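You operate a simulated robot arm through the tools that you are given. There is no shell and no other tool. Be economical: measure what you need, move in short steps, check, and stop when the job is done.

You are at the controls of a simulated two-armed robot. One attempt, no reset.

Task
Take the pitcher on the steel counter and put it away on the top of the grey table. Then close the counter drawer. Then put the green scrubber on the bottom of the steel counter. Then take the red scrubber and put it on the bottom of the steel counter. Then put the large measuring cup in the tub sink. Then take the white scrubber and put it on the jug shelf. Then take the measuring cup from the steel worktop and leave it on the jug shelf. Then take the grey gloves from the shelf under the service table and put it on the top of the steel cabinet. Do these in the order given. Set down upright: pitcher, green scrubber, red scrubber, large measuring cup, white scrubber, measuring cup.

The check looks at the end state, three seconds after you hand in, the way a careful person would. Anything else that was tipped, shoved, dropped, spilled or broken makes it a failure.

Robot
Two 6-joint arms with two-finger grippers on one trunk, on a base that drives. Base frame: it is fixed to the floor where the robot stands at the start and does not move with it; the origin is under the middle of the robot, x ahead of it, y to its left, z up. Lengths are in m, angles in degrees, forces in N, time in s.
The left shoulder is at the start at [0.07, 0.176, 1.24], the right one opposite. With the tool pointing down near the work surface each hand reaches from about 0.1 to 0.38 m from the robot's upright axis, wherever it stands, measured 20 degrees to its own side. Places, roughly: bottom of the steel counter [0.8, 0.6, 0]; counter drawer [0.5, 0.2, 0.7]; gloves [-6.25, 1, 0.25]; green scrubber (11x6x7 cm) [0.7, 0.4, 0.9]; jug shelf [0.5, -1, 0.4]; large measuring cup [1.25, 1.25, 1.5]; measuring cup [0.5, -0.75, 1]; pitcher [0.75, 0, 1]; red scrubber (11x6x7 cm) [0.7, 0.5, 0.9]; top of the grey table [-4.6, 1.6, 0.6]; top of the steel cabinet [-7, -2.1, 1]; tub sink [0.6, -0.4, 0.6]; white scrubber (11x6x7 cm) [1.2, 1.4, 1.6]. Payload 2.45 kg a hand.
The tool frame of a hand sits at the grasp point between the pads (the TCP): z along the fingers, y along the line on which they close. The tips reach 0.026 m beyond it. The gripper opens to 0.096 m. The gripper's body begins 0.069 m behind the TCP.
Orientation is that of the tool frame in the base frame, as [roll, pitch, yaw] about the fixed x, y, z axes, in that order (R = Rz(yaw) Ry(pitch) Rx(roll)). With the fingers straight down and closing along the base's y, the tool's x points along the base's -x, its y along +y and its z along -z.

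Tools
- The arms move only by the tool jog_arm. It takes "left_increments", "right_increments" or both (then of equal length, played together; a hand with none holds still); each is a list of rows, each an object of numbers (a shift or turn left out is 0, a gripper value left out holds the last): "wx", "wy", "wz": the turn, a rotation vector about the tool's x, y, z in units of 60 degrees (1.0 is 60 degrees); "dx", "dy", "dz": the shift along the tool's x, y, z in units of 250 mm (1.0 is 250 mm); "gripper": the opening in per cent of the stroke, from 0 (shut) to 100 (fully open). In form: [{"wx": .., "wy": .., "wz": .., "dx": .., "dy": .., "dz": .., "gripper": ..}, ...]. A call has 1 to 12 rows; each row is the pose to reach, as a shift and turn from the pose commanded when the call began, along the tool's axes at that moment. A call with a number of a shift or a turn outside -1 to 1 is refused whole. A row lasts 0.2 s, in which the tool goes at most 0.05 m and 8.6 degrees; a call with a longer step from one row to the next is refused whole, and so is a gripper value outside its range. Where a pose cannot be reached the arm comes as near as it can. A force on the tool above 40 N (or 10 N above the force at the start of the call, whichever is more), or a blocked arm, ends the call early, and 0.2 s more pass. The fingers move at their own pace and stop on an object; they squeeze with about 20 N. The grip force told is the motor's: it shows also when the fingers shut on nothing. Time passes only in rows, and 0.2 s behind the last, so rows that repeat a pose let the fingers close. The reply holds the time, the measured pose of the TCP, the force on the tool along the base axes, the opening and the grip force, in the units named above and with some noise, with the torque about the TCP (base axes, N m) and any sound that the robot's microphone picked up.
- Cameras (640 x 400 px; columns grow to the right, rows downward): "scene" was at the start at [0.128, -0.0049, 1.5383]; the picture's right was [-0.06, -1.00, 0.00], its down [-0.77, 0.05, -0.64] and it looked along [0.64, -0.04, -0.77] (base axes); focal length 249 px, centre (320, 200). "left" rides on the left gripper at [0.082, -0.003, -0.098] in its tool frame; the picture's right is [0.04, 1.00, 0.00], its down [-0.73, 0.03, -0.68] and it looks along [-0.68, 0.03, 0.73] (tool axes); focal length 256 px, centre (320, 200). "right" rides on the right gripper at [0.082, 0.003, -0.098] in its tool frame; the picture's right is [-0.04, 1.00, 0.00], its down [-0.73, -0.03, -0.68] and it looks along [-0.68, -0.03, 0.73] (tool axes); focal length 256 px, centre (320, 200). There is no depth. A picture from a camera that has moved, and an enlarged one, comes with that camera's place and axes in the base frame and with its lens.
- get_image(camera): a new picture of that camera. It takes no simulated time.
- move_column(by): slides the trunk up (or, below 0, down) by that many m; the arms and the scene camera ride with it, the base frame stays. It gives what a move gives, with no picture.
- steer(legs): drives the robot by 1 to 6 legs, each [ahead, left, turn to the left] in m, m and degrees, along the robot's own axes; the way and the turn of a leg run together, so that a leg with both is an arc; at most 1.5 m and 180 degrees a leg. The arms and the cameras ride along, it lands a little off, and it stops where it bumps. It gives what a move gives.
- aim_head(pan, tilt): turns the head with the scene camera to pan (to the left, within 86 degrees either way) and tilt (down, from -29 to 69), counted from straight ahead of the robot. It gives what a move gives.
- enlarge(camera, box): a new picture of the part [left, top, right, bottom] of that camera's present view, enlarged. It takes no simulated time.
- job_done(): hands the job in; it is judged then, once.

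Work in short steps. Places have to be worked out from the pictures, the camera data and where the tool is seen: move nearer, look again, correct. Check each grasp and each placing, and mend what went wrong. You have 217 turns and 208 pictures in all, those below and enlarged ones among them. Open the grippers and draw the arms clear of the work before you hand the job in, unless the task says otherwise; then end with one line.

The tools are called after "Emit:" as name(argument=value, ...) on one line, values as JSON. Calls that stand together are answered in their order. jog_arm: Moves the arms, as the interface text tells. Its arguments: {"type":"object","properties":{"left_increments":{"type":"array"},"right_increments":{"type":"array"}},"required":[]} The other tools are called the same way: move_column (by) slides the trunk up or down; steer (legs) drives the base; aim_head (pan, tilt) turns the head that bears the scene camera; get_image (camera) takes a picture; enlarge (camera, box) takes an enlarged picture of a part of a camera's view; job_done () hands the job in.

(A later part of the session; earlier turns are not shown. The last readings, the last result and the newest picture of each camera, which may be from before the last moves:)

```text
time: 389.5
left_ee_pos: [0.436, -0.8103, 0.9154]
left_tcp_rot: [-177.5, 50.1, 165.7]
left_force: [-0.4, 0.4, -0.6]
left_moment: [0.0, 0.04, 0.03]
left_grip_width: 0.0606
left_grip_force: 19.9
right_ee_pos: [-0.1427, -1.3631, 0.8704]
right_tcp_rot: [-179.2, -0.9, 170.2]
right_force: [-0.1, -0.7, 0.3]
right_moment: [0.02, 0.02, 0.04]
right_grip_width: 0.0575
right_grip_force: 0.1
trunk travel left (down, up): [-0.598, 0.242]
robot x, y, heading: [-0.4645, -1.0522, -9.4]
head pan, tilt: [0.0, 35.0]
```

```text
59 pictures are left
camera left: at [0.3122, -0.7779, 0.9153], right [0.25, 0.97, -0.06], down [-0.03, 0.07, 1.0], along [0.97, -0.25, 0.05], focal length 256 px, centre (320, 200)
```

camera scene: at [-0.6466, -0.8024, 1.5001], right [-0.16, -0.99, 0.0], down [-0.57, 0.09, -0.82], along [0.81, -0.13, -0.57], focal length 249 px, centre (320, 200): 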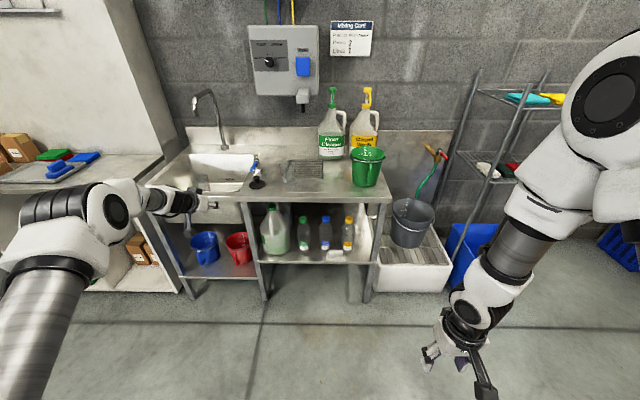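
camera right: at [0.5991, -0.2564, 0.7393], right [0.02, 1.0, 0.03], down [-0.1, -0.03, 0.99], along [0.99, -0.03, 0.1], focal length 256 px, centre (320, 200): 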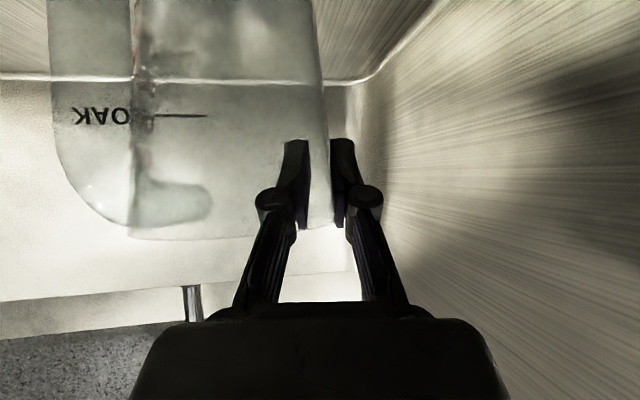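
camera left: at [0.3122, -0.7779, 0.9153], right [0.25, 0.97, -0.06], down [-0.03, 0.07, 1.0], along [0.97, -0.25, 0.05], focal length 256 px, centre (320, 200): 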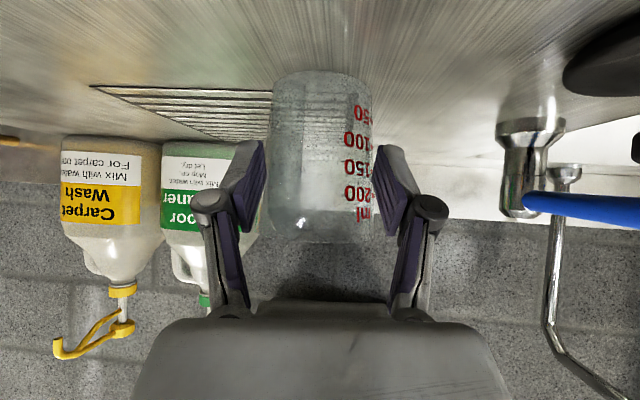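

Gripped (6.1 cm). I lift, back out 0.31 m and to the right, and lower toward the jug shelf.

Emit:
move_column(by=0.05)

Emit:
steer(legs=[[-0.2, 0, 0], [-0.114, -0.136, 0]])

Emit:
move_column(by=-0.4)

Emit:
move_column(by=-0.075)

Emit:
get_image(camera="left")

Emit:
enlarge(camera="scene", box=[150, 80, 390, 240])

```text
time: 390.4
left_ee_pos: [0.4343, -0.8107, 0.9647]
left_tcp_rot: [-177.5, 50.1, 165.7]
left_force: [0.3, -0.1, -0.9]
left_moment: [0.0, -0.06, 0.02]
left_grip_width: 0.0606
left_grip_force: 19.7
right_ee_pos: [-0.142, -1.3631, 0.9222]
right_tcp_rot: [-179.2, -0.9, 170.3]
right_force: [-0.1, 0.3, 0.0]
right_moment: [0.02, -0.02, -0.01]
right_grip_width: 0.0577
right_grip_force: 0.1
trunk travel left (down, up): [-0.648, 0.192]
robot x, y, heading: [-0.4626, -1.0543, -9.6]
head pan, tilt: [0.0, 35.0]
```

```text
time: 393.1
left_ee_pos: [0.0992, -0.8907, 0.964]
left_tcp_rot: [-177.5, 50.1, 165.8]
left_force: [0.3, 0.5, -0.1]
left_moment: [0.03, 0.04, -0.02]
left_grip_width: 0.0603
left_grip_force: 20.1
right_ee_pos: [-0.4774, -1.4453, 0.9206]
right_tcp_rot: [-179.2, -0.9, 170.3]
right_force: [-0.6, 0.8, 0.4]
right_moment: [-0.01, 0.02, 0.01]
right_grip_width: 0.0572
right_grip_force: 0.0
trunk travel left (down, up): [-0.648, 0.192]
robot x, y, heading: [-0.7961, -1.1317, -9.4]
head pan, tilt: [0.0, 35.0]
```

```text
time: 397.0
left_ee_pos: [0.0999, -0.8918, 0.5636]
left_tcp_rot: [-177.4, 50.2, 165.7]
left_force: [-0.1, -0.7, -1.1]
left_moment: [0.04, 0.03, -0.03]
left_grip_width: 0.0601
left_grip_force: 19.7
right_ee_pos: [-0.4782, -1.4445, 0.5218]
right_tcp_rot: [-179.2, -0.8, 170.3]
right_force: [-0.2, 0.2, -0.3]
right_moment: [0.04, 0.01, 0.03]
right_grip_width: 0.0576
right_grip_force: 0.1
trunk travel left (down, up): [-0.248, 0.592]
robot x, y, heading: [-0.7981, -1.1343, -9.5]
head pan, tilt: [0.0, 35.0]
```

```text
time: 398.1
left_ee_pos: [0.0999, -0.8903, 0.4904]
left_tcp_rot: [-177.5, 50.2, 165.7]
left_force: [-0.1, -0.1, -0.3]
left_moment: [0.04, 0.01, 0.02]
left_grip_width: 0.0602
left_grip_force: 20.8
right_ee_pos: [-0.4782, -1.4453, 0.4464]
right_tcp_rot: [-179.1, -0.9, 170.3]
right_force: [-0.5, -0.3, 0.0]
right_moment: [0.01, 0.01, -0.01]
right_grip_width: 0.0576
right_grip_force: 0.1
trunk travel left (down, up): [-0.173, 0.667]
robot x, y, heading: [-0.799, -1.137, -9.5]
head pan, tilt: [0.0, 35.0]
```

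```text
58 pictures are left
camera left: at [-0.0232, -0.8589, 0.4905], right [0.25, 0.97, -0.06], down [-0.03, 0.07, 1.0], along [0.97, -0.25, 0.05], focal length 256 px, centre (320, 200)
```

left: 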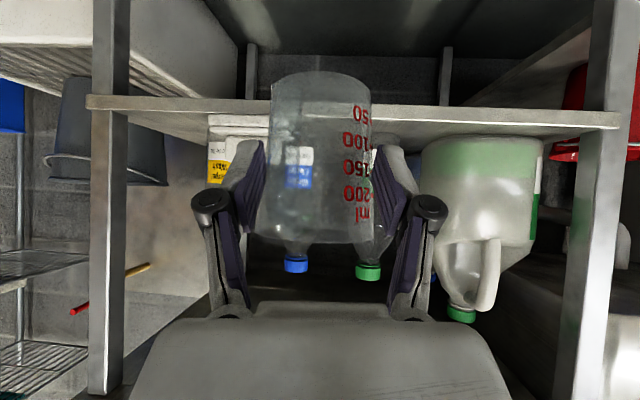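

```text
2.50 times, centred on (270, 160) of scene
camera zoom: at [-0.6613, -1.156, 1.0082], right [-0.16, -0.99, 0.0], down [-0.57, 0.09, -0.82], along [0.81, -0.13, -0.57], focal length 624 px, centre (445, 300)
```

zoom: 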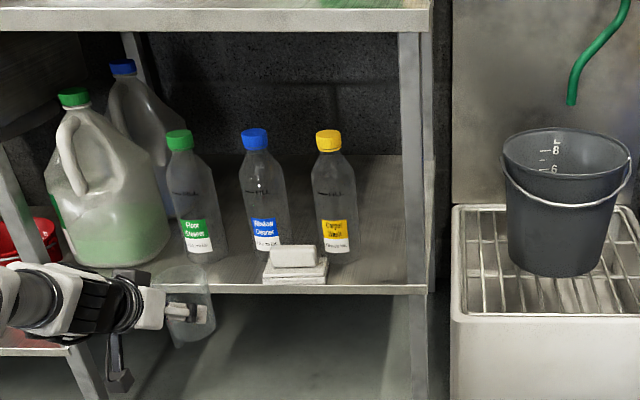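

Clear: the V-gap between the green and blue bottles at (0.35, -0.934) is dead ahead. I drive in 0.2 m and check.

Emit:
steer(legs=[[0.2, 0, 0]])

Emit:
get_image(camera="left")

Emit:
enlarge(camera="scene", box=[150, 100, 390, 260])

```text
time: 399.7
left_ee_pos: [0.2978, -0.9227, 0.4886]
left_tcp_rot: [-177.5, 50.0, 165.8]
left_force: [-0.5, -0.3, -0.4]
left_moment: [0.02, 0.0, 0.01]
left_grip_width: 0.0599
left_grip_force: 19.8
right_ee_pos: [-0.2795, -1.4788, 0.4455]
right_tcp_rot: [-179.3, -0.9, 170.4]
right_force: [1.0, 0.6, 0.2]
right_moment: [-0.02, 0.01, 0.0]
right_grip_width: 0.0574
right_grip_force: 0.0
trunk travel left (down, up): [-0.173, 0.667]
robot x, y, heading: [-0.5987, -1.1666, -9.6]
head pan, tilt: [0.0, 35.0]
```

```text
56 pictures are left
camera left: at [0.1755, -0.8911, 0.4897], right [0.25, 0.97, -0.06], down [-0.03, 0.07, 1.0], along [0.97, -0.25, 0.05], focal length 256 px, centre (320, 200)
```

left: 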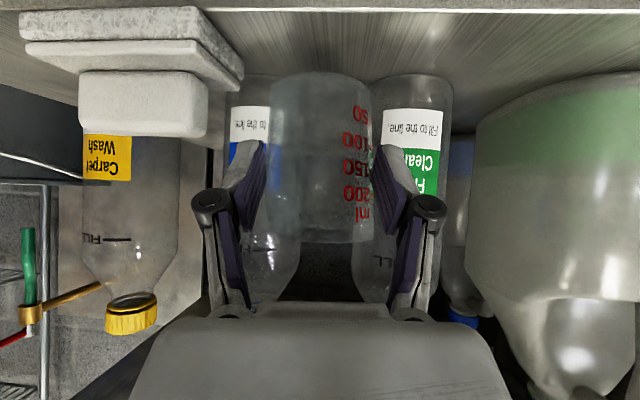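

```text
2.50 times, centred on (270, 180) of scene
camera zoom: at [-0.462, -1.1887, 1.008], right [-0.16, -0.99, 0.0], down [-0.57, 0.09, -0.82], along [0.81, -0.13, -0.57], focal length 624 px, centre (445, 250)
```

zoom: 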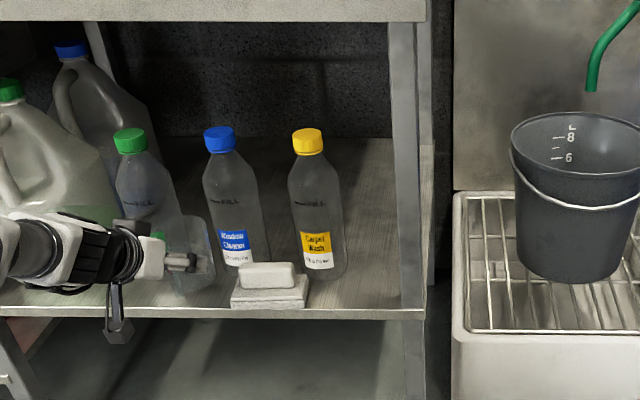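

Well centred on the gap. I advance 4.5 cm and lower to contact.

Emit:
steer(legs=[[0.045, 0, 0]])

Emit:
move_column(by=-0.03)

Emit:
jog_arm(left_increments=[{"dx": 0.016, "dz": 0.013}, {"dx": 0.031, "dz": 0.026}, {"dx": 0.047, "dz": 0.039}, {"dx": 0.063, "dz": 0.052}, {"dx": 0.078, "dz": 0.065}])

Emit:
get_image(camera="left")

```text
time: 400.6
left_ee_pos: [0.3422, -0.9305, 0.4894]
left_tcp_rot: [-177.5, 50.0, 165.8]
left_force: [0.0, 0.0, 0.1]
left_moment: [-0.03, 0.02, 0.01]
left_grip_width: 0.0598
left_grip_force: 20.0
right_ee_pos: [-0.2348, -1.4837, 0.4454]
right_tcp_rot: [-179.1, -0.9, 170.3]
right_force: [0.0, -0.4, 0.2]
right_moment: [-0.01, 0.02, -0.02]
right_grip_width: 0.0577
right_grip_force: 0.1
trunk travel left (down, up): [-0.173, 0.667]
robot x, y, heading: [-0.5557, -1.175, -9.7]
head pan, tilt: [0.0, 35.0]
```

```text
time: 401.3
left_ee_pos: [0.342, -0.9312, 0.463]
left_tcp_rot: [-177.5, 50.2, 165.6]
left_force: [1.5, 1.1, 6.9]
left_moment: [0.07, -0.24, 0.02]
left_grip_width: 0.0594
left_grip_force: 20.3
right_ee_pos: [-0.2355, -1.486, 0.4174]
right_tcp_rot: [-179.2, -0.8, 170.4]
right_force: [-0.4, 0.4, 0.2]
right_moment: [0.01, -0.01, 0.03]
right_grip_width: 0.0574
right_grip_force: 0.1
trunk travel left (down, up): [-0.143, 0.697]
robot x, y, heading: [-0.5525, -1.1761, -9.2]
head pan, tilt: [0.0, 35.0]
```

```text
time: 402.5
left_ee_pos: [0.3393, -0.931, 0.437]
left_tcp_rot: [-177.6, 50.2, 165.9]
left_force: [-3.8, 1.6, 12.7]
left_moment: [-0.04, -0.28, -0.01]
left_grip_width: 0.0105
left_grip_force: 20.2
right_ee_pos: [-0.236, -1.4846, 0.417]
right_tcp_rot: [-179.1, -0.7, 170.3]
right_force: [0.3, 0.1, -0.1]
right_moment: [-0.02, -0.02, 0.01]
right_grip_width: 0.0577
right_grip_force: 0.1
trunk travel left (down, up): [-0.143, 0.697]
robot x, y, heading: [-0.5568, -1.1726, -9.3]
head pan, tilt: [0.0, 35.0]
```

```text
54 pictures are left
camera left: at [0.2181, -0.8989, 0.437], right [0.25, 0.97, -0.06], down [-0.03, 0.07, 1.0], along [0.97, -0.25, 0.05], focal length 256 px, centre (320, 200)
```

left: 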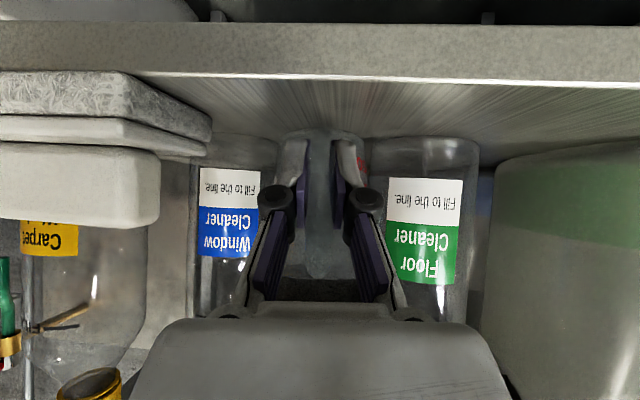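

The grip slipped: fingers are at 10 mm, the cup seems to have popped forward between the bottles. I back straight off a little and look before doing anything else.

Emit:
enlarge(camera="left", box=[180, 90, 500, 320])

Emit:
enlarge(camera="scene", box=[150, 120, 350, 260])

```text
1.74 times, centred on (340, 205) of left
camera zoom: at [0.2181, -0.8989, 0.437], right [0.25, 0.97, -0.06], down [-0.03, 0.07, 1.0], along [0.97, -0.25, 0.05], focal length 445 px, centre (285, 191)
```

zoom: 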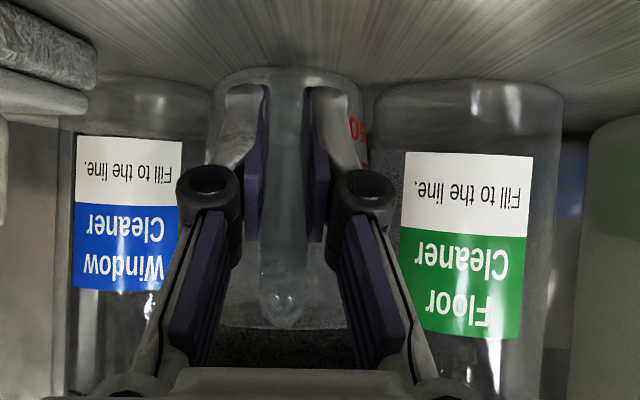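

```text
2.86 times, centred on (250, 190) of scene
camera zoom: at [-0.4204, -1.1964, 0.9784], right [-0.16, -0.99, 0.0], down [-0.56, 0.09, -0.82], along [0.81, -0.13, -0.57], focal length 712 px, centre (520, 229)
```

zoom: 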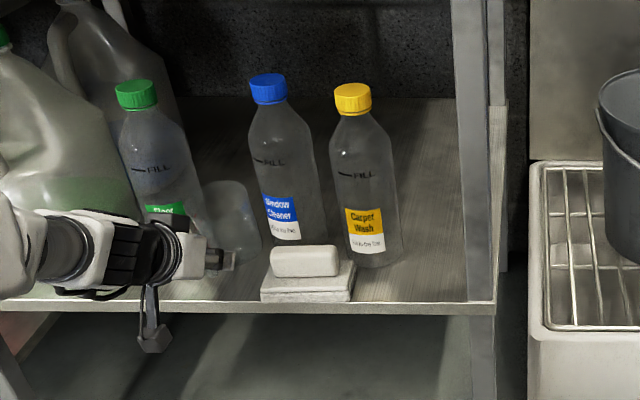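

The cup stands upright in the gap between the green and blue bottles, touching nothing obvious. I withdraw the hand straight back and re-check.

Emit:
steer(legs=[[-0.2, 0, 0]])

Emit:
enlarge(camera="scene", box=[150, 100, 350, 240])

Emit:
get_image(camera="left")

```text
time: 404.1
left_ee_pos: [0.1396, -0.8972, 0.435]
left_tcp_rot: [-177.5, 50.1, 166.0]
left_force: [0.0, 0.2, -0.2]
left_moment: [-0.01, 0.04, 0.01]
left_grip_width: 0.0105
left_grip_force: 19.5
right_ee_pos: [-0.4351, -1.4508, 0.4171]
right_tcp_rot: [-179.0, -0.8, 170.5]
right_force: [0.1, 0.2, -0.8]
right_moment: [-0.01, -0.01, 0.01]
right_grip_width: 0.0575
right_grip_force: 0.1
trunk travel left (down, up): [-0.143, 0.697]
robot x, y, heading: [-0.7588, -1.1412, -9.1]
head pan, tilt: [0.0, 35.0]
```

```text
2.86 times, centred on (250, 170) of scene
camera zoom: at [-0.6192, -1.1629, 0.9782], right [-0.16, -0.99, 0.0], down [-0.57, 0.09, -0.82], along [0.81, -0.13, -0.57], focal length 712 px, centre (520, 286)
```

zoom: 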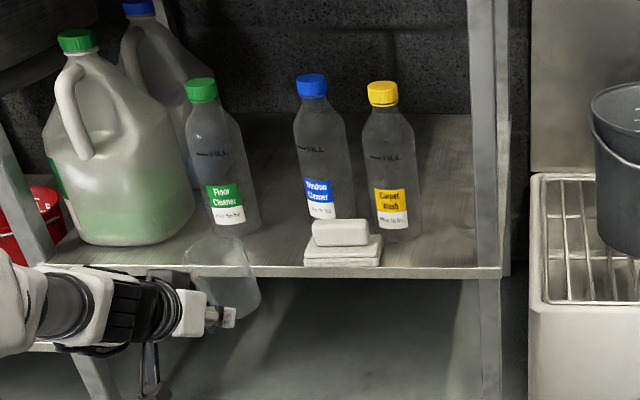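

```text
50 pictures are left
camera left: at [0.0174, -0.8638, 0.4356], right [0.25, 0.97, -0.06], down [-0.03, 0.07, 1.0], along [0.97, -0.25, 0.05], focal length 256 px, centre (320, 200)
```

left: 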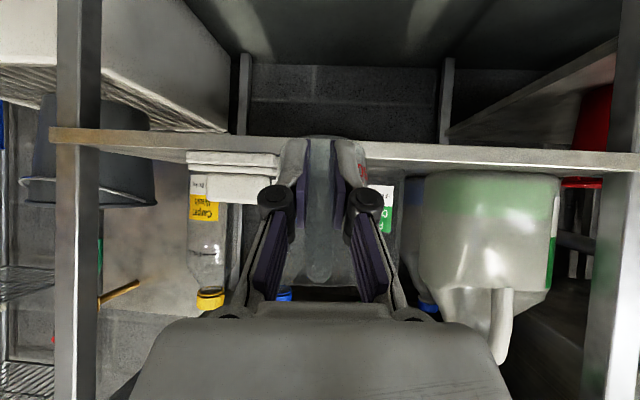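

The cup is still in the hand: it turned out the fingers slid onto its clear handle (10.5 mm). I zoom in to judge its tilt.

Emit:
enlarge(camera="scene", box=[190, 165, 250, 215])

Emit:
enlarge(camera="left", box=[240, 120, 400, 320])

```text
8.00 times, centred on (220, 190) of scene
camera zoom: at [-0.6192, -1.1629, 0.9782], right [-0.16, -0.99, 0.0], down [-0.57, 0.09, -0.82], along [0.81, -0.13, -0.57], focal length 1995 px, centre (1120, 280)
```

zoom: 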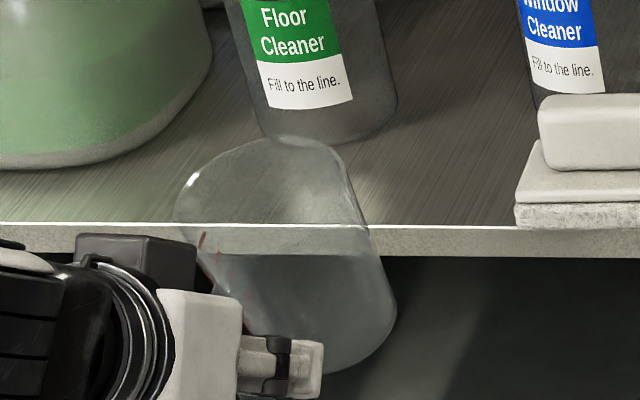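

```text
2.00 times, centred on (320, 220) of left
camera zoom: at [0.0174, -0.8638, 0.4356], right [0.25, 0.97, -0.06], down [-0.03, 0.07, 1.0], along [0.97, -0.25, 0.05], focal length 512 px, centre (320, 160)
```

zoom: 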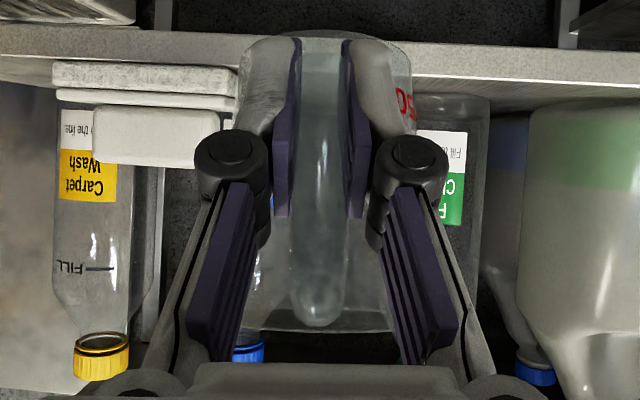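

Held by the handle, nearly upright, with the cup centre ~6.6 cm ahead of the TCP. I raise 5 cm, drive in 0.147 m and lower again gently.

Emit:
move_column(by=0.05)

Emit:
steer(legs=[[0.145, 0, 0]])

Emit:
enlarge(camera="scene", box=[150, 110, 350, 250])

Emit:
enlarge(camera="left", box=[160, 60, 480, 320])

```text
time: 405.1
left_ee_pos: [0.1409, -0.8953, 0.4841]
left_tcp_rot: [-177.4, 50.0, 166.0]
left_force: [-0.1, -0.1, 0.2]
left_moment: [0.01, 0.0, 0.02]
left_grip_width: 0.0104
left_grip_force: 19.5
right_ee_pos: [-0.4332, -1.4511, 0.4666]
right_tcp_rot: [-179.3, -0.9, 170.5]
right_force: [0.3, -0.4, 1.1]
right_moment: [-0.02, -0.01, -0.02]
right_grip_width: 0.0576
right_grip_force: 0.1
trunk travel left (down, up): [-0.193, 0.647]
robot x, y, heading: [-0.7549, -1.1406, -9.2]
head pan, tilt: [0.0, 35.0]
```

```text
time: 406.4
left_ee_pos: [0.2831, -0.9163, 0.4835]
left_tcp_rot: [-177.5, 50.0, 166.1]
left_force: [-0.5, -0.7, -1.3]
left_moment: [0.01, 0.03, 0.02]
left_grip_width: 0.0106
left_grip_force: 20.3
right_ee_pos: [-0.2901, -1.4718, 0.4664]
right_tcp_rot: [-179.2, -1.0, 170.8]
right_force: [0.5, -0.1, 0.0]
right_moment: [0.0, 0.0, 0.01]
right_grip_width: 0.0573
right_grip_force: 0.0
trunk travel left (down, up): [-0.193, 0.647]
robot x, y, heading: [-0.6153, -1.1621, -9.0]
head pan, tilt: [0.0, 35.0]
```

```text
2.86 times, centred on (250, 180) of scene
camera zoom: at [-0.4743, -1.1855, 1.028], right [-0.16, -0.99, 0.0], down [-0.57, 0.09, -0.82], along [0.81, -0.13, -0.57], focal length 712 px, centre (520, 257)
```

zoom: 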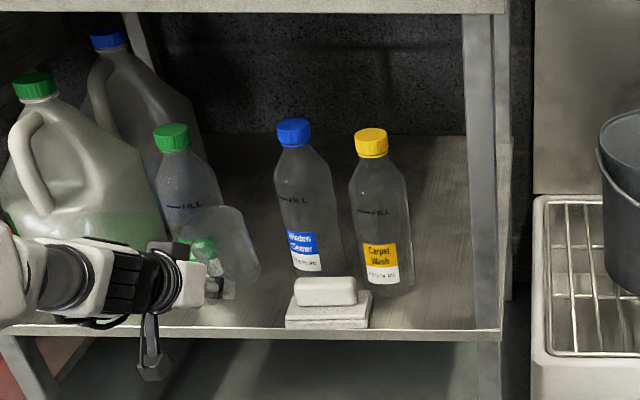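

```text
1.54 times, centred on (320, 190) of left
camera zoom: at [0.161, -0.8847, 0.4847], right [0.25, 0.97, -0.06], down [-0.03, 0.07, 1.0], along [0.97, -0.24, 0.05], focal length 394 px, centre (320, 215)
```

zoom: 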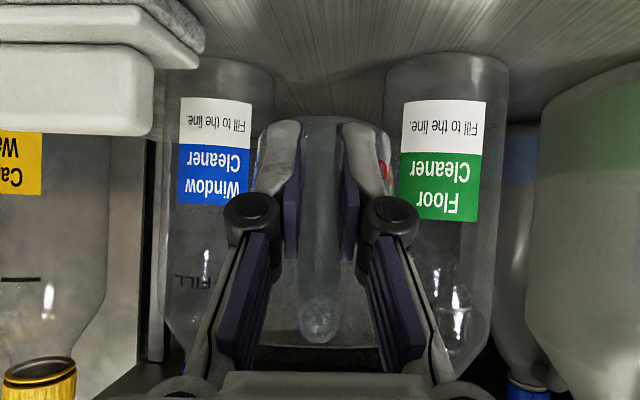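

Cup is in front of the gap, clear of both bottles. I lower in 5 mm steps to z ≈ 0.44.

Emit:
jog_arm(left_increments=[{"dx": 0.031, "dz": 0.026}, {"dx": 0.062, "dz": 0.051}, {"dx": 0.093, "dz": 0.077}, {"dx": 0.115, "dz": 0.096}])

Emit:
enlarge(camera="left", box=[160, 60, 480, 320])

```text
time: 407.4
left_ee_pos: [0.2846, -0.9169, 0.4465]
left_tcp_rot: [-177.3, 50.1, 166.2]
left_force: [-0.2, 0.2, 0.0]
left_moment: [0.0, 0.04, 0.0]
left_grip_width: 0.0104
left_grip_force: 19.9
right_ee_pos: [-0.2906, -1.4736, 0.4668]
right_tcp_rot: [-179.2, -0.9, 170.7]
right_force: [-0.5, 0.0, 0.5]
right_moment: [0.02, -0.01, 0.02]
right_grip_width: 0.0575
right_grip_force: 0.1
trunk travel left (down, up): [-0.193, 0.647]
robot x, y, heading: [-0.6125, -1.1645, -8.7]
head pan, tilt: [0.0, 35.0]
```

```text
1.54 times, centred on (320, 190) of left
camera zoom: at [0.1611, -0.8862, 0.4474], right [0.25, 0.97, -0.06], down [-0.03, 0.07, 1.0], along [0.97, -0.24, 0.05], focal length 394 px, centre (320, 215)
```

zoom: 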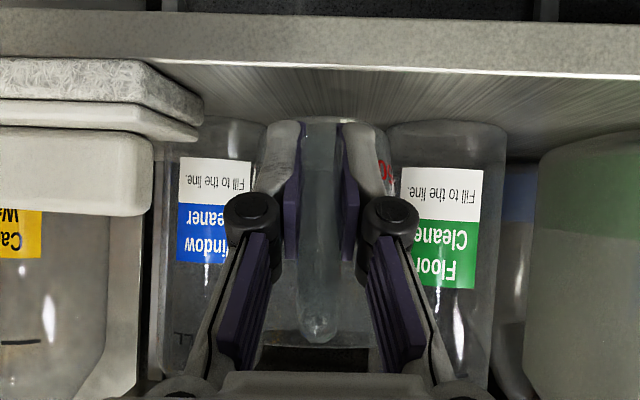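

Still free; by sight the cup's base is within a few millimetres of the shelf. I lower 4 mm at a time.

Emit:
jog_arm(left_increments=[{"dx": 0.012, "dz": 0.01}, {"dx": 0.025, "dz": 0.02}, {"dx": 0.037, "dz": 0.03}])

Emit:
enlarge(camera="left", box=[160, 60, 480, 320])

```text
time: 408.2
left_ee_pos: [0.2843, -0.9174, 0.4362]
left_tcp_rot: [-177.5, 50.1, 166.1]
left_force: [0.0, -0.4, -0.7]
left_moment: [0.0, 0.07, 0.02]
left_grip_width: 0.0106
left_grip_force: 20.4
right_ee_pos: [-0.2901, -1.4723, 0.4664]
right_tcp_rot: [-179.2, -0.7, 170.7]
right_force: [0.8, -1.0, -0.4]
right_moment: [0.0, 0.01, -0.06]
right_grip_width: 0.0579
right_grip_force: 0.1
trunk travel left (down, up): [-0.193, 0.647]
robot x, y, heading: [-0.6138, -1.1594, -9.1]
head pan, tilt: [0.0, 35.0]
```

```text
1.54 times, centred on (320, 190) of left
camera zoom: at [0.1606, -0.8862, 0.4363], right [0.25, 0.97, -0.06], down [-0.03, 0.07, 1.0], along [0.97, -0.24, 0.05], focal length 394 px, centre (320, 215)
```

zoom: 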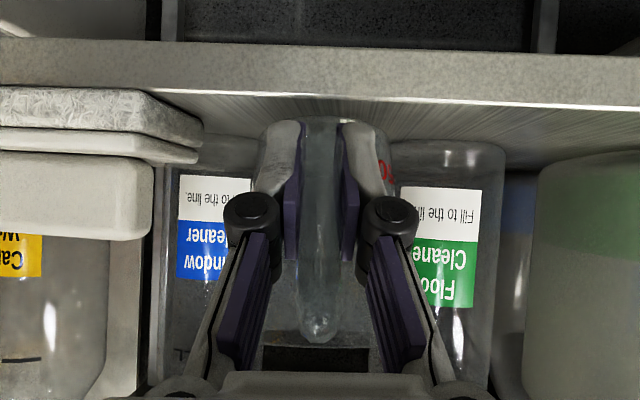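

Emit:
jog_arm(left_increments=[{"dx": 0.008, "dz": 0.006}, {"dx": 0.016, "dz": 0.013}, {"dx": 0.023, "dz": 0.019}, {"dx": 0.031, "dz": 0.026}])

```text
time: 409.2
left_ee_pos: [0.2836, -0.918, 0.4281]
left_tcp_rot: [-177.6, 50.2, 166.0]
left_force: [-2.1, 1.4, 11.1]
left_moment: [-0.08, -0.37, 0.01]
left_grip_width: 0.0106
left_grip_force: 19.5
right_ee_pos: [-0.2904, -1.4732, 0.4669]
right_tcp_rot: [-179.3, -0.7, 170.7]
right_force: [0.0, 0.0, -0.1]
right_moment: [0.01, -0.01, 0.04]
right_grip_width: 0.0575
right_grip_force: 0.0
trunk travel left (down, up): [-0.193, 0.647]
robot x, y, heading: [-0.6109, -1.1627, -8.9]
head pan, tilt: [0.0, 35.0]
```

Contact (11 N ahead of the fingers: the cup's base). I release and back straight off.

Emit:
jog_arm(left_increments=[{"gripper": 32}, {"gripper": 32}, {"gripper": 32}])

Emit:
steer(legs=[[-0.15, 0, 0]])

Emit:
enlarge(camera="scene", box=[150, 100, 350, 240])

Emit:
get_image(camera="left")

```text
time: 410.0
left_ee_pos: [0.2845, -0.9176, 0.4237]
left_tcp_rot: [-177.5, 49.9, 166.1]
left_force: [-0.5, 0.2, 0.3]
left_moment: [0.02, 0.0, -0.03]
left_grip_width: 0.0308
left_grip_force: 0.0
right_ee_pos: [-0.2905, -1.4733, 0.4664]
right_tcp_rot: [-179.2, -0.8, 170.6]
right_force: [-0.3, 0.0, -0.5]
right_moment: [0.01, -0.02, 0.02]
right_grip_width: 0.0578
right_grip_force: 0.0
trunk travel left (down, up): [-0.193, 0.647]
robot x, y, heading: [-0.6128, -1.1615, -9.0]
head pan, tilt: [0.0, 35.0]
```

```text
time: 411.4
left_ee_pos: [0.1348, -0.8939, 0.426]
left_tcp_rot: [-177.6, 50.0, 166.1]
left_force: [0.3, 0.2, 0.0]
left_moment: [-0.02, 0.0, -0.01]
left_grip_width: 0.0308
left_grip_force: 0.1
right_ee_pos: [-0.4374, -1.4492, 0.4672]
right_tcp_rot: [-179.2, -0.8, 170.6]
right_force: [0.8, 0.1, -0.6]
right_moment: [0.01, -0.02, -0.01]
right_grip_width: 0.0576
right_grip_force: 0.1
trunk travel left (down, up): [-0.193, 0.647]
robot x, y, heading: [-0.7623, -1.1427, -8.9]
head pan, tilt: [0.0, 35.0]
```

```text
2.86 times, centred on (250, 170) of scene
camera zoom: at [-0.6236, -1.162, 1.0282], right [-0.16, -0.99, 0.0], down [-0.57, 0.09, -0.82], along [0.81, -0.13, -0.57], focal length 712 px, centre (520, 286)
```

zoom: 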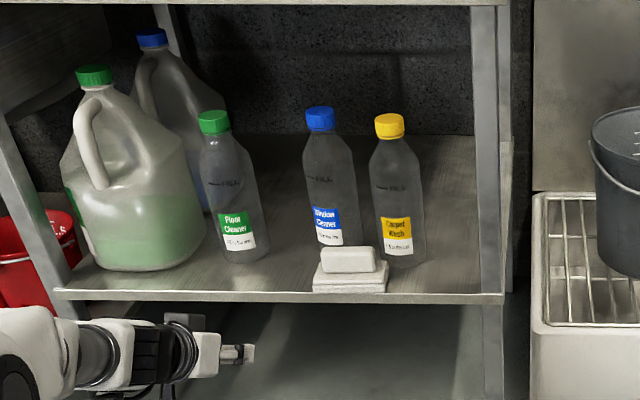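

```text
42 pictures are left
camera left: at [0.0119, -0.8629, 0.426], right [0.25, 0.97, -0.06], down [-0.03, 0.07, 1.0], along [0.97, -0.24, 0.05], focal length 256 px, centre (320, 200)
```

left: 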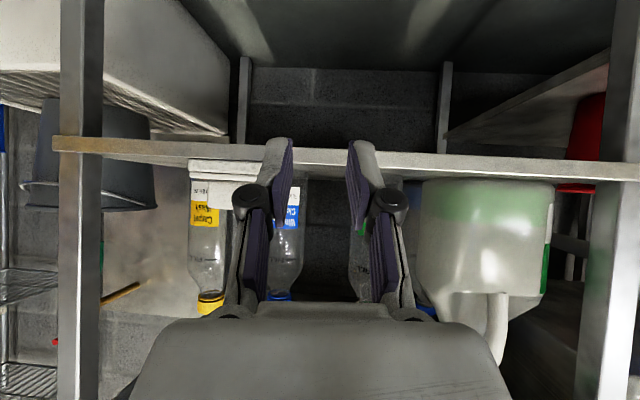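

The cup isn't on the shelf where I released it. I look down at the floor and around.

Emit:
aim_head(pan=10, tilt=55)

Emit:
get_image(camera="scene")

```text
time: 412.2
left_ee_pos: [0.1353, -0.8936, 0.4252]
left_tcp_rot: [-177.4, 50.0, 166.1]
left_force: [-1.0, 0.4, 0.0]
left_moment: [0.04, 0.0, 0.03]
left_grip_width: 0.0308
left_grip_force: 0.0
right_ee_pos: [-0.4386, -1.4493, 0.467]
right_tcp_rot: [-179.1, -0.7, 170.7]
right_force: [0.4, -0.1, -0.2]
right_moment: [0.0, 0.0, -0.05]
right_grip_width: 0.0575
right_grip_force: 0.2
trunk travel left (down, up): [-0.193, 0.647]
robot x, y, heading: [-0.7654, -1.1404, -9.1]
head pan, tilt: [10.0, 55.0]
```

```text
41 pictures are left
camera scene: at [-0.6379, -1.147, 0.9999], right [0.02, -1.0, 0.0], down [-0.82, -0.01, -0.57], along [0.57, 0.01, -0.82], focal length 249 px, centre (320, 200)
```

scene: 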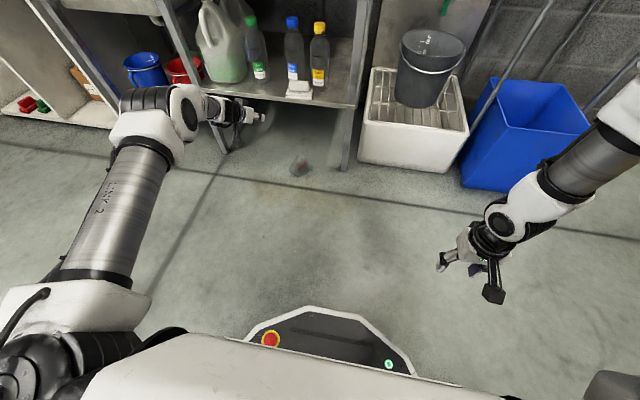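

The cup fell: something lies on the floor near (298,165). I zoom in.

Emit:
enlarge(camera="scene", box=[250, 130, 350, 210])

```text
5.00 times, centred on (300, 170) of scene
camera zoom: at [-0.6379, -1.147, 0.9999], right [0.02, -1.0, 0.0], down [-0.82, -0.01, -0.57], along [0.57, 0.01, -0.82], focal length 1247 px, centre (420, 350)
```

zoom: 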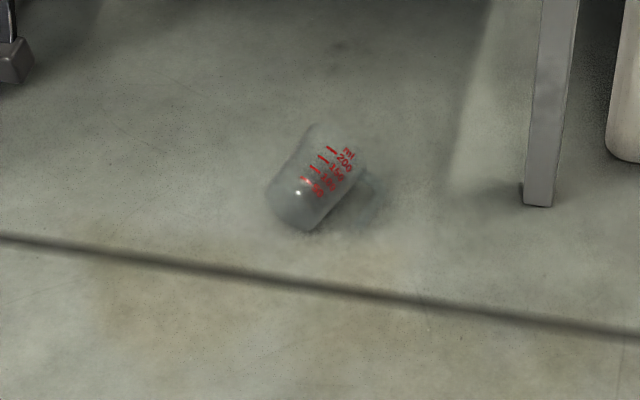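

The cup lies on its side on the floor at about (0.25, -1.03), base toward me. I can pick it up with the tool pointing down and then pitch the hand up to horizontal so that it's upright. First I bring the left hand to pointing down, turned to the cup's axis.

Emit:
jog_arm(left_increments=[{"wy": 0.12, "dx": 0.074, "dz": -0.088}, {"wy": 0.24, "dx": 0.147, "dz": -0.175}, {"wy": 0.36, "dx": 0.22, "dz": -0.263}, {"wy": 0.48, "dx": 0.294, "dz": -0.35}, {"wy": 0.6, "dx": 0.367, "dz": -0.438}, {"wy": 0.72, "dx": 0.44, "dz": -0.525}, {"wy": 0.835, "dx": 0.514, "dz": -0.613, "gripper": 90}])

Emit:
jog_arm(left_increments=[{"wz": 0.11, "dz": 0.1}, {"wz": 0.22, "dz": 0.2}, {"wz": 0.22, "dz": 0.3}, {"wz": 0.22, "dz": 0.4}, {"wz": 0.22, "dz": 0.5}, {"wz": 0.22, "dz": 0.6}])

Emit:
enlarge(camera="scene", box=[200, 60, 400, 240])

```text
time: 413.8
left_ee_pos: [-0.0575, -0.8392, 0.4253]
left_tcp_rot: [-178.3, -0.1, 164.4]
left_force: [-0.5, 0.1, 0.2]
left_moment: [0.0, -0.02, 0.0]
left_grip_width: 0.0866
left_grip_force: 0.1
right_ee_pos: [-0.4378, -1.449, 0.4659]
right_tcp_rot: [-179.2, -0.7, 170.7]
right_force: [-1.1, 0.9, 0.1]
right_moment: [0.03, 0.01, -0.01]
right_grip_width: 0.0576
right_grip_force: 0.0
trunk travel left (down, up): [-0.193, 0.647]
robot x, y, heading: [-0.7585, -1.139, -8.9]
head pan, tilt: [10.0, 55.0]
```

```text
time: 415.2
left_ee_pos: [-0.0562, -0.8456, 0.2728]
left_tcp_rot: [-178.4, 0.5, 151.0]
left_force: [0.3, -0.6, 0.2]
left_moment: [0.01, -0.02, 0.02]
left_grip_width: 0.0864
left_grip_force: 0.2
right_ee_pos: [-0.4388, -1.4506, 0.4655]
right_tcp_rot: [-179.3, -0.9, 170.7]
right_force: [-0.7, 0.2, -0.4]
right_moment: [-0.01, 0.0, 0.01]
right_grip_width: 0.0576
right_grip_force: 0.1
trunk travel left (down, up): [-0.193, 0.647]
robot x, y, heading: [-0.7603, -1.1377, -9.1]
head pan, tilt: [10.0, 55.0]
```

```text
2.22 times, centred on (300, 150) of scene
camera zoom: at [-0.6378, -1.1469, 0.9999], right [0.02, -1.0, 0.0], down [-0.82, -0.01, -0.57], along [0.57, 0.01, -0.82], focal length 554 px, centre (364, 311)
```

zoom: 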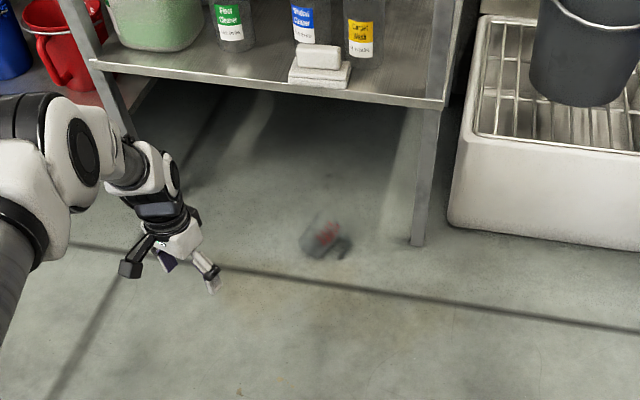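

Emit:
enlarge(camera="scene", box=[270, 145, 330, 195])

```text
8.00 times, centred on (300, 170) of scene
camera zoom: at [-0.6378, -1.1469, 0.9999], right [0.02, -1.0, 0.0], down [-0.82, -0.01, -0.57], along [0.57, 0.01, -0.82], focal length 1995 px, centre (480, 440)
```

zoom: 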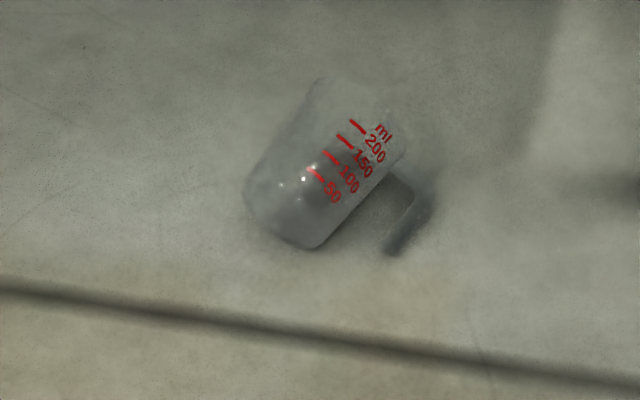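

The handle lies to the cup's right; axis heading ≈ -29°, matching my hand. I tuck the hand a bit, lower the trunk fully, and drive so the hand is over the cup at (0.236, -1.02).

Emit:
jog_arm(left_increments=[{"dx": 0.015, "dy": -0.15, "gripper": 80}, {"dx": 0.03, "dy": -0.3}, {"dx": 0.05, "dy": -0.45}, {"dx": 0.07, "dy": -0.6}, {"dx": 0.085, "dy": -0.75}, {"dx": 0.1, "dy": -0.89}])

Emit:
move_column(by=-0.14)

Emit:
steer(legs=[[0.36, 0.073, 0]])

Emit:
get_image(camera="left")

```text
time: 416.6
left_ee_pos: [-0.1892, -1.0275, 0.2813]
left_tcp_rot: [-178.5, 0.5, 151.1]
left_force: [-0.1, -0.3, -0.5]
left_moment: [0.0, -0.01, 0.0]
left_grip_width: 0.0768
left_grip_force: 0.0
right_ee_pos: [-0.4385, -1.4485, 0.4667]
right_tcp_rot: [-179.2, -0.7, 170.6]
right_force: [0.8, 0.3, 0.6]
right_moment: [-0.02, 0.0, -0.01]
right_grip_width: 0.0577
right_grip_force: 0.1
trunk travel left (down, up): [-0.193, 0.647]
robot x, y, heading: [-0.7619, -1.1386, -8.9]
head pan, tilt: [10.0, 55.0]
```

```text
time: 418.3
left_ee_pos: [-0.1872, -1.0268, 0.1415]
left_tcp_rot: [-178.4, 0.4, 151.0]
left_force: [0.1, 0.2, -0.1]
left_moment: [0.0, 0.02, 0.0]
left_grip_width: 0.0766
left_grip_force: 0.0
right_ee_pos: [-0.438, -1.4502, 0.3275]
right_tcp_rot: [-179.2, -0.8, 170.6]
right_force: [0.1, 0.1, -0.5]
right_moment: [0.04, 0.02, 0.04]
right_grip_width: 0.0576
right_grip_force: 0.1
trunk travel left (down, up): [-0.053, 0.787]
robot x, y, heading: [-0.762, -1.1391, -9.0]
head pan, tilt: [10.0, 55.0]
```

```text
time: 420.6
left_ee_pos: [0.1809, -1.0166, 0.1436]
left_tcp_rot: [-178.4, 0.4, 150.7]
left_force: [-0.6, 0.1, 0.1]
left_moment: [0.02, 0.01, -0.01]
left_grip_width: 0.0767
left_grip_force: 0.1
right_ee_pos: [-0.0726, -1.4362, 0.3257]
right_tcp_rot: [-179.1, -0.8, 170.4]
right_force: [0.1, 0.7, 0.2]
right_moment: [0.0, -0.01, -0.01]
right_grip_width: 0.0581
right_grip_force: 0.0
trunk travel left (down, up): [-0.053, 0.787]
robot x, y, heading: [-0.3931, -1.124, -9.4]
head pan, tilt: [10.0, 55.0]
```

```text
37 pictures are left
camera left: at [0.1104, -0.9768, 0.2395], right [0.45, 0.89, -0.03], down [0.66, -0.32, 0.68], along [0.6, -0.33, -0.73], focal length 256 px, centre (320, 200)
```

left: 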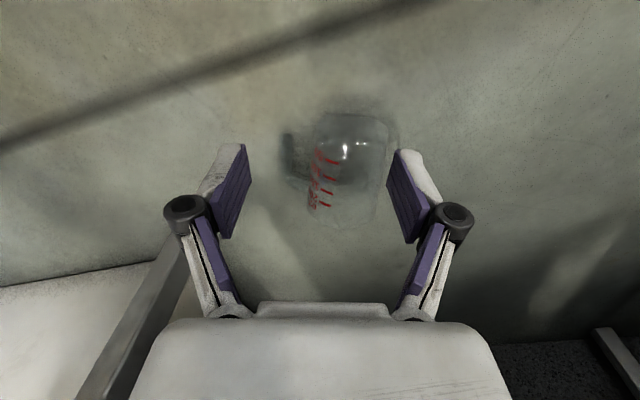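

Base at (0.216, -1.001), axis -28.5°. I shift the hand over (0.245, -1.017) and descend to z ≈ 0.044.

Emit:
jog_arm(left_increments=[{"dx": -0.112, "dy": 0.062}, {"dx": -0.224, "dy": 0.125}, {"dx": -0.224, "dy": 0.125, "dz": 0.1}, {"dx": -0.224, "dy": 0.125, "dz": 0.2}, {"dx": -0.224, "dy": 0.125, "dz": 0.3}])

Emit:
get_image(camera="left")

```text
time: 421.8
left_ee_pos: [0.2455, -1.0183, 0.0645]
left_tcp_rot: [-178.5, 0.4, 150.6]
left_force: [-0.3, -0.1, 0.4]
left_moment: [-0.01, -0.03, 0.0]
left_grip_width: 0.0769
left_grip_force: 0.1
right_ee_pos: [-0.0712, -1.438, 0.3268]
right_tcp_rot: [-179.2, -0.9, 170.4]
right_force: [0.3, 0.4, -0.5]
right_moment: [-0.02, 0.04, 0.0]
right_grip_width: 0.0577
right_grip_force: 0.0
trunk travel left (down, up): [-0.053, 0.787]
robot x, y, heading: [-0.3929, -1.1252, -9.1]
head pan, tilt: [10.0, 55.0]
```

```text
36 pictures are left
camera left: at [0.1731, -0.9789, 0.1619], right [0.45, 0.89, -0.03], down [0.66, -0.32, 0.68], along [0.6, -0.33, -0.73], focal length 256 px, centre (320, 200)
```

left: 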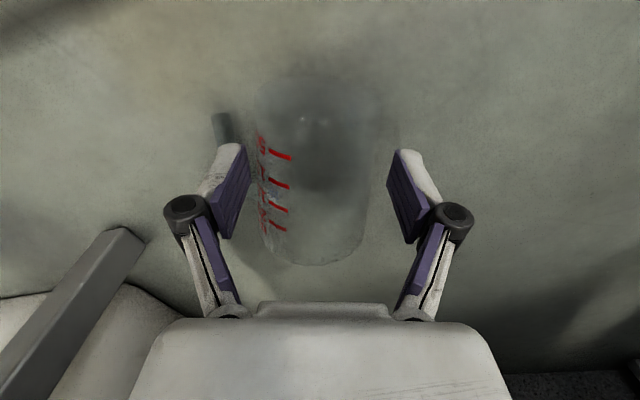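

Good straddle. Down 2 cm, close, then lift.

Emit:
jog_arm(left_increments=[{"dz": 0.04}, {"dz": 0.084}, {"dz": 0.084, "gripper": 0}, {"dz": 0.084, "gripper": 0}, {"dz": 0.084, "gripper": 0}, {"dz": 0.0}, {"dz": -0.15}, {"dz": -0.3}])

Emit:
get_image(camera="left")

```text
time: 423.6
left_ee_pos: [0.2455, -1.018, 0.1416]
left_tcp_rot: [-178.4, 0.4, 150.7]
left_force: [-0.3, 0.5, -1.5]
left_moment: [0.03, 0.03, 0.0]
left_grip_width: 0.0668
left_grip_force: 19.5
right_ee_pos: [-0.0719, -1.4373, 0.3268]
right_tcp_rot: [-179.1, -0.8, 170.3]
right_force: [-0.2, -0.5, -0.4]
right_moment: [0.01, 0.02, -0.01]
right_grip_width: 0.0575
right_grip_force: 0.0
trunk travel left (down, up): [-0.053, 0.787]
robot x, y, heading: [-0.3883, -1.1254, -9.4]
head pan, tilt: [10.0, 55.0]
```

```text
35 pictures are left
camera left: at [0.1738, -0.9783, 0.2384], right [0.45, 0.89, -0.03], down [0.66, -0.32, 0.68], along [0.6, -0.33, -0.73], focal length 256 px, centre (320, 200)
```

left: 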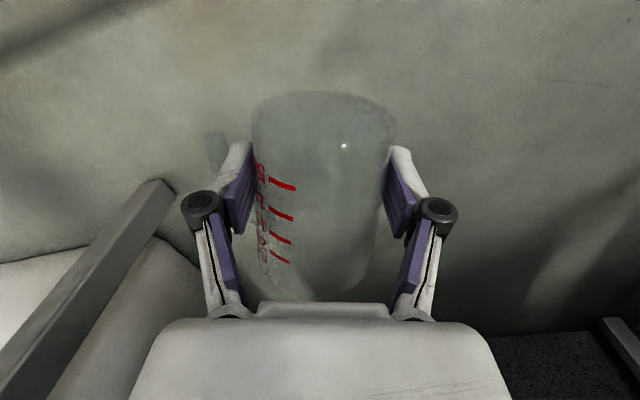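

Held (6.7 cm). I back out, raise the trunk, and pitch the hand up toward horizontal so the cup stands upright.

Emit:
steer(legs=[[-0.32, 0, 0]])

Emit:
move_column(by=0.36)

Emit:
jog_arm(left_increments=[{"wy": -0.13}, {"wy": -0.26}, {"wy": -0.39}, {"wy": -0.52}, {"wy": -0.65}, {"wy": -0.78}, {"wy": -0.91}])

Emit:
jog_arm(left_increments=[{"wy": -0.13}, {"wy": -0.26}, {"wy": -0.39}, {"wy": -0.52}, {"wy": -0.59}])

Emit:
aim_head(pan=15, tilt=40)

Emit:
get_image(camera="scene")

```text
time: 425.8
left_ee_pos: [-0.0718, -0.9638, 0.1409]
left_tcp_rot: [-178.3, 0.3, 150.9]
left_force: [-0.7, -0.1, -1.1]
left_moment: [0.02, -0.01, 0.0]
left_grip_width: 0.0668
left_grip_force: 20.3
right_ee_pos: [-0.3877, -1.384, 0.3256]
right_tcp_rot: [-179.2, -0.9, 170.6]
right_force: [-0.3, -0.4, 0.1]
right_moment: [-0.01, 0.0, -0.02]
right_grip_width: 0.0574
right_grip_force: 0.1
trunk travel left (down, up): [-0.053, 0.787]
robot x, y, heading: [-0.7066, -1.0719, -9.3]
head pan, tilt: [10.0, 55.0]
```

```text
time: 429.3
left_ee_pos: [-0.0729, -0.9631, 0.5003]
left_tcp_rot: [-178.3, 0.3, 150.9]
left_force: [0.8, -0.1, -0.2]
left_moment: [0.0, -0.02, 0.0]
left_grip_width: 0.0668
left_grip_force: 20.0
right_ee_pos: [-0.3878, -1.3846, 0.6868]
right_tcp_rot: [-179.2, -0.9, 170.6]
right_force: [-0.3, -0.2, 0.8]
right_moment: [0.02, -0.01, 0.0]
right_grip_width: 0.0576
right_grip_force: 0.0
trunk travel left (down, up): [-0.413, 0.427]
robot x, y, heading: [-0.7092, -1.0741, -9.1]
head pan, tilt: [10.0, 55.0]
```

```text
time: 430.9
left_ee_pos: [-0.0271, -0.971, 0.4954]
left_tcp_rot: [-172.9, 54.3, 156.3]
left_force: [0.2, 0.6, -0.6]
left_moment: [-0.01, 0.0, -0.03]
left_grip_width: 0.0664
left_grip_force: 19.8
left hand out of reach, approached as far as the arm can: row 3, 4, 5, 6, 7
right_ee_pos: [-0.3852, -1.3841, 0.6862]
right_tcp_rot: [-179.2, -0.9, 170.5]
right_force: [-0.6, -0.2, 0.1]
right_moment: [-0.01, 0.02, 0.04]
right_grip_width: 0.0573
right_grip_force: 0.2
trunk travel left (down, up): [-0.413, 0.427]
robot x, y, heading: [-0.7093, -1.0738, -9.2]
head pan, tilt: [10.0, 55.0]
```

```text
time: 432.1
left_ee_pos: [0.0012, -0.9608, 0.4822]
left_tcp_rot: [-76.5, 87.1, -106.0]
left_force: [-0.3, -0.3, -0.8]
left_moment: [0.03, 0.0, 0.02]
left_grip_width: 0.0662
left_grip_force: 20.4
left hand out of reach, approached as far as the arm can: row 1, 2, 3, 4, 5
right_ee_pos: [-0.3878, -1.3836, 0.6868]
right_tcp_rot: [-179.1, -0.8, 170.6]
right_force: [-0.1, 0.0, 0.5]
right_moment: [0.01, 0.02, -0.02]
right_grip_width: 0.0576
right_grip_force: 0.0
trunk travel left (down, up): [-0.413, 0.427]
robot x, y, heading: [-0.7097, -1.0729, -9.1]
head pan, tilt: [10.0, 55.0]
```

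```text
time: 432.8
left_ee_pos: [0.0007, -0.9618, 0.4832]
left_tcp_rot: [-79.5, 87.1, -109.1]
left_force: [-0.8, 0.1, -0.4]
left_moment: [0.0, 0.04, 0.0]
left_grip_width: 0.0659
left_grip_force: 19.7
right_ee_pos: [-0.3877, -1.3842, 0.6871]
right_tcp_rot: [-179.3, -0.9, 170.6]
right_force: [-0.1, -0.4, 0.4]
right_moment: [-0.04, 0.02, 0.02]
right_grip_width: 0.0575
right_grip_force: 0.0
trunk travel left (down, up): [-0.413, 0.427]
robot x, y, heading: [-0.707, -1.075, -8.7]
head pan, tilt: [15.0, 40.0]
```

```text
34 pictures are left
camera scene: at [-0.5741, -1.0738, 1.2405], right [0.1, -0.99, 0.0], down [-0.64, -0.07, -0.77], along [0.76, 0.08, -0.64], focal length 249 px, centre (320, 200)
```

scene: 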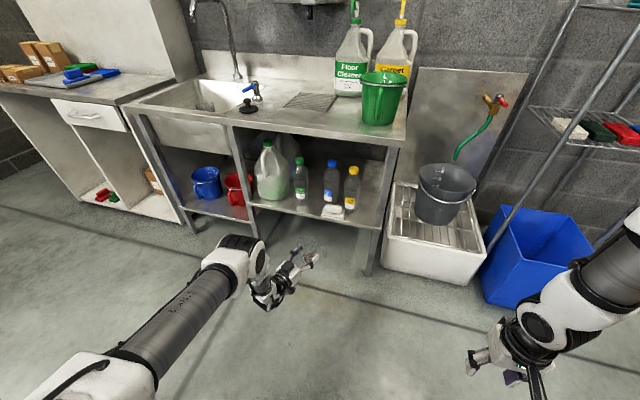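

By the readings the tool now points horizontally (heading -29.6°) and the cup is upright within 3°. I drive left 0.2 m and forward 0.22 m, and look at the spot between gallon jug and green bottle.

Emit:
steer(legs=[[0, 0.202, 0], [0.22, 0, 0]])

Emit:
enlarge(camera="scene", box=[200, 130, 400, 270])

Emit:
get_image(camera="left")

```text
time: 435.7
left_ee_pos: [0.2501, -0.8011, 0.4821]
left_tcp_rot: [-80.5, 87.1, -110.2]
left_force: [-0.4, -0.4, -0.2]
left_moment: [-0.02, -0.01, -0.04]
left_grip_width: 0.0655
left_grip_force: 20.2
right_ee_pos: [-0.1382, -1.2213, 0.6866]
right_tcp_rot: [-179.3, -1.0, 170.4]
right_force: [0.6, -0.5, 1.2]
right_moment: [0.0, 0.03, -0.01]
right_grip_width: 0.0575
right_grip_force: 0.2
trunk travel left (down, up): [-0.413, 0.427]
robot x, y, heading: [-0.4593, -0.908, -9.2]
head pan, tilt: [15.0, 40.0]
```

```text
2.86 times, centred on (300, 200) of scene
camera zoom: at [-0.3242, -0.9104, 1.2404], right [0.1, -0.99, 0.0], down [-0.64, -0.06, -0.77], along [0.76, 0.08, -0.64], focal length 712 px, centre (377, 200)
```

zoom: 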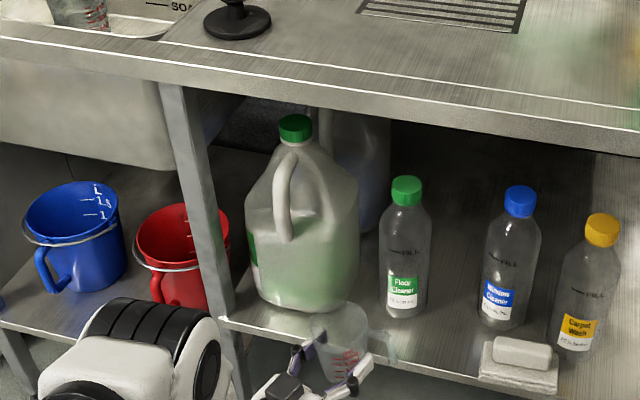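

```text
32 pictures are left
camera left: at [0.162, -0.7577, 0.3993], right [0.49, 0.86, -0.09], down [-0.56, 0.4, 0.73], along [0.66, -0.31, 0.68], focal length 256 px, centre (320, 200)
```

left: 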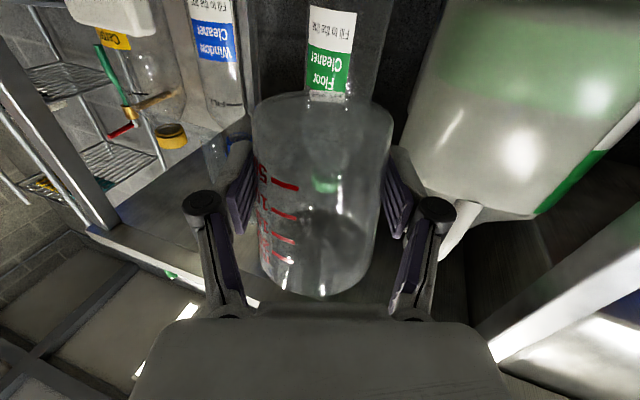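

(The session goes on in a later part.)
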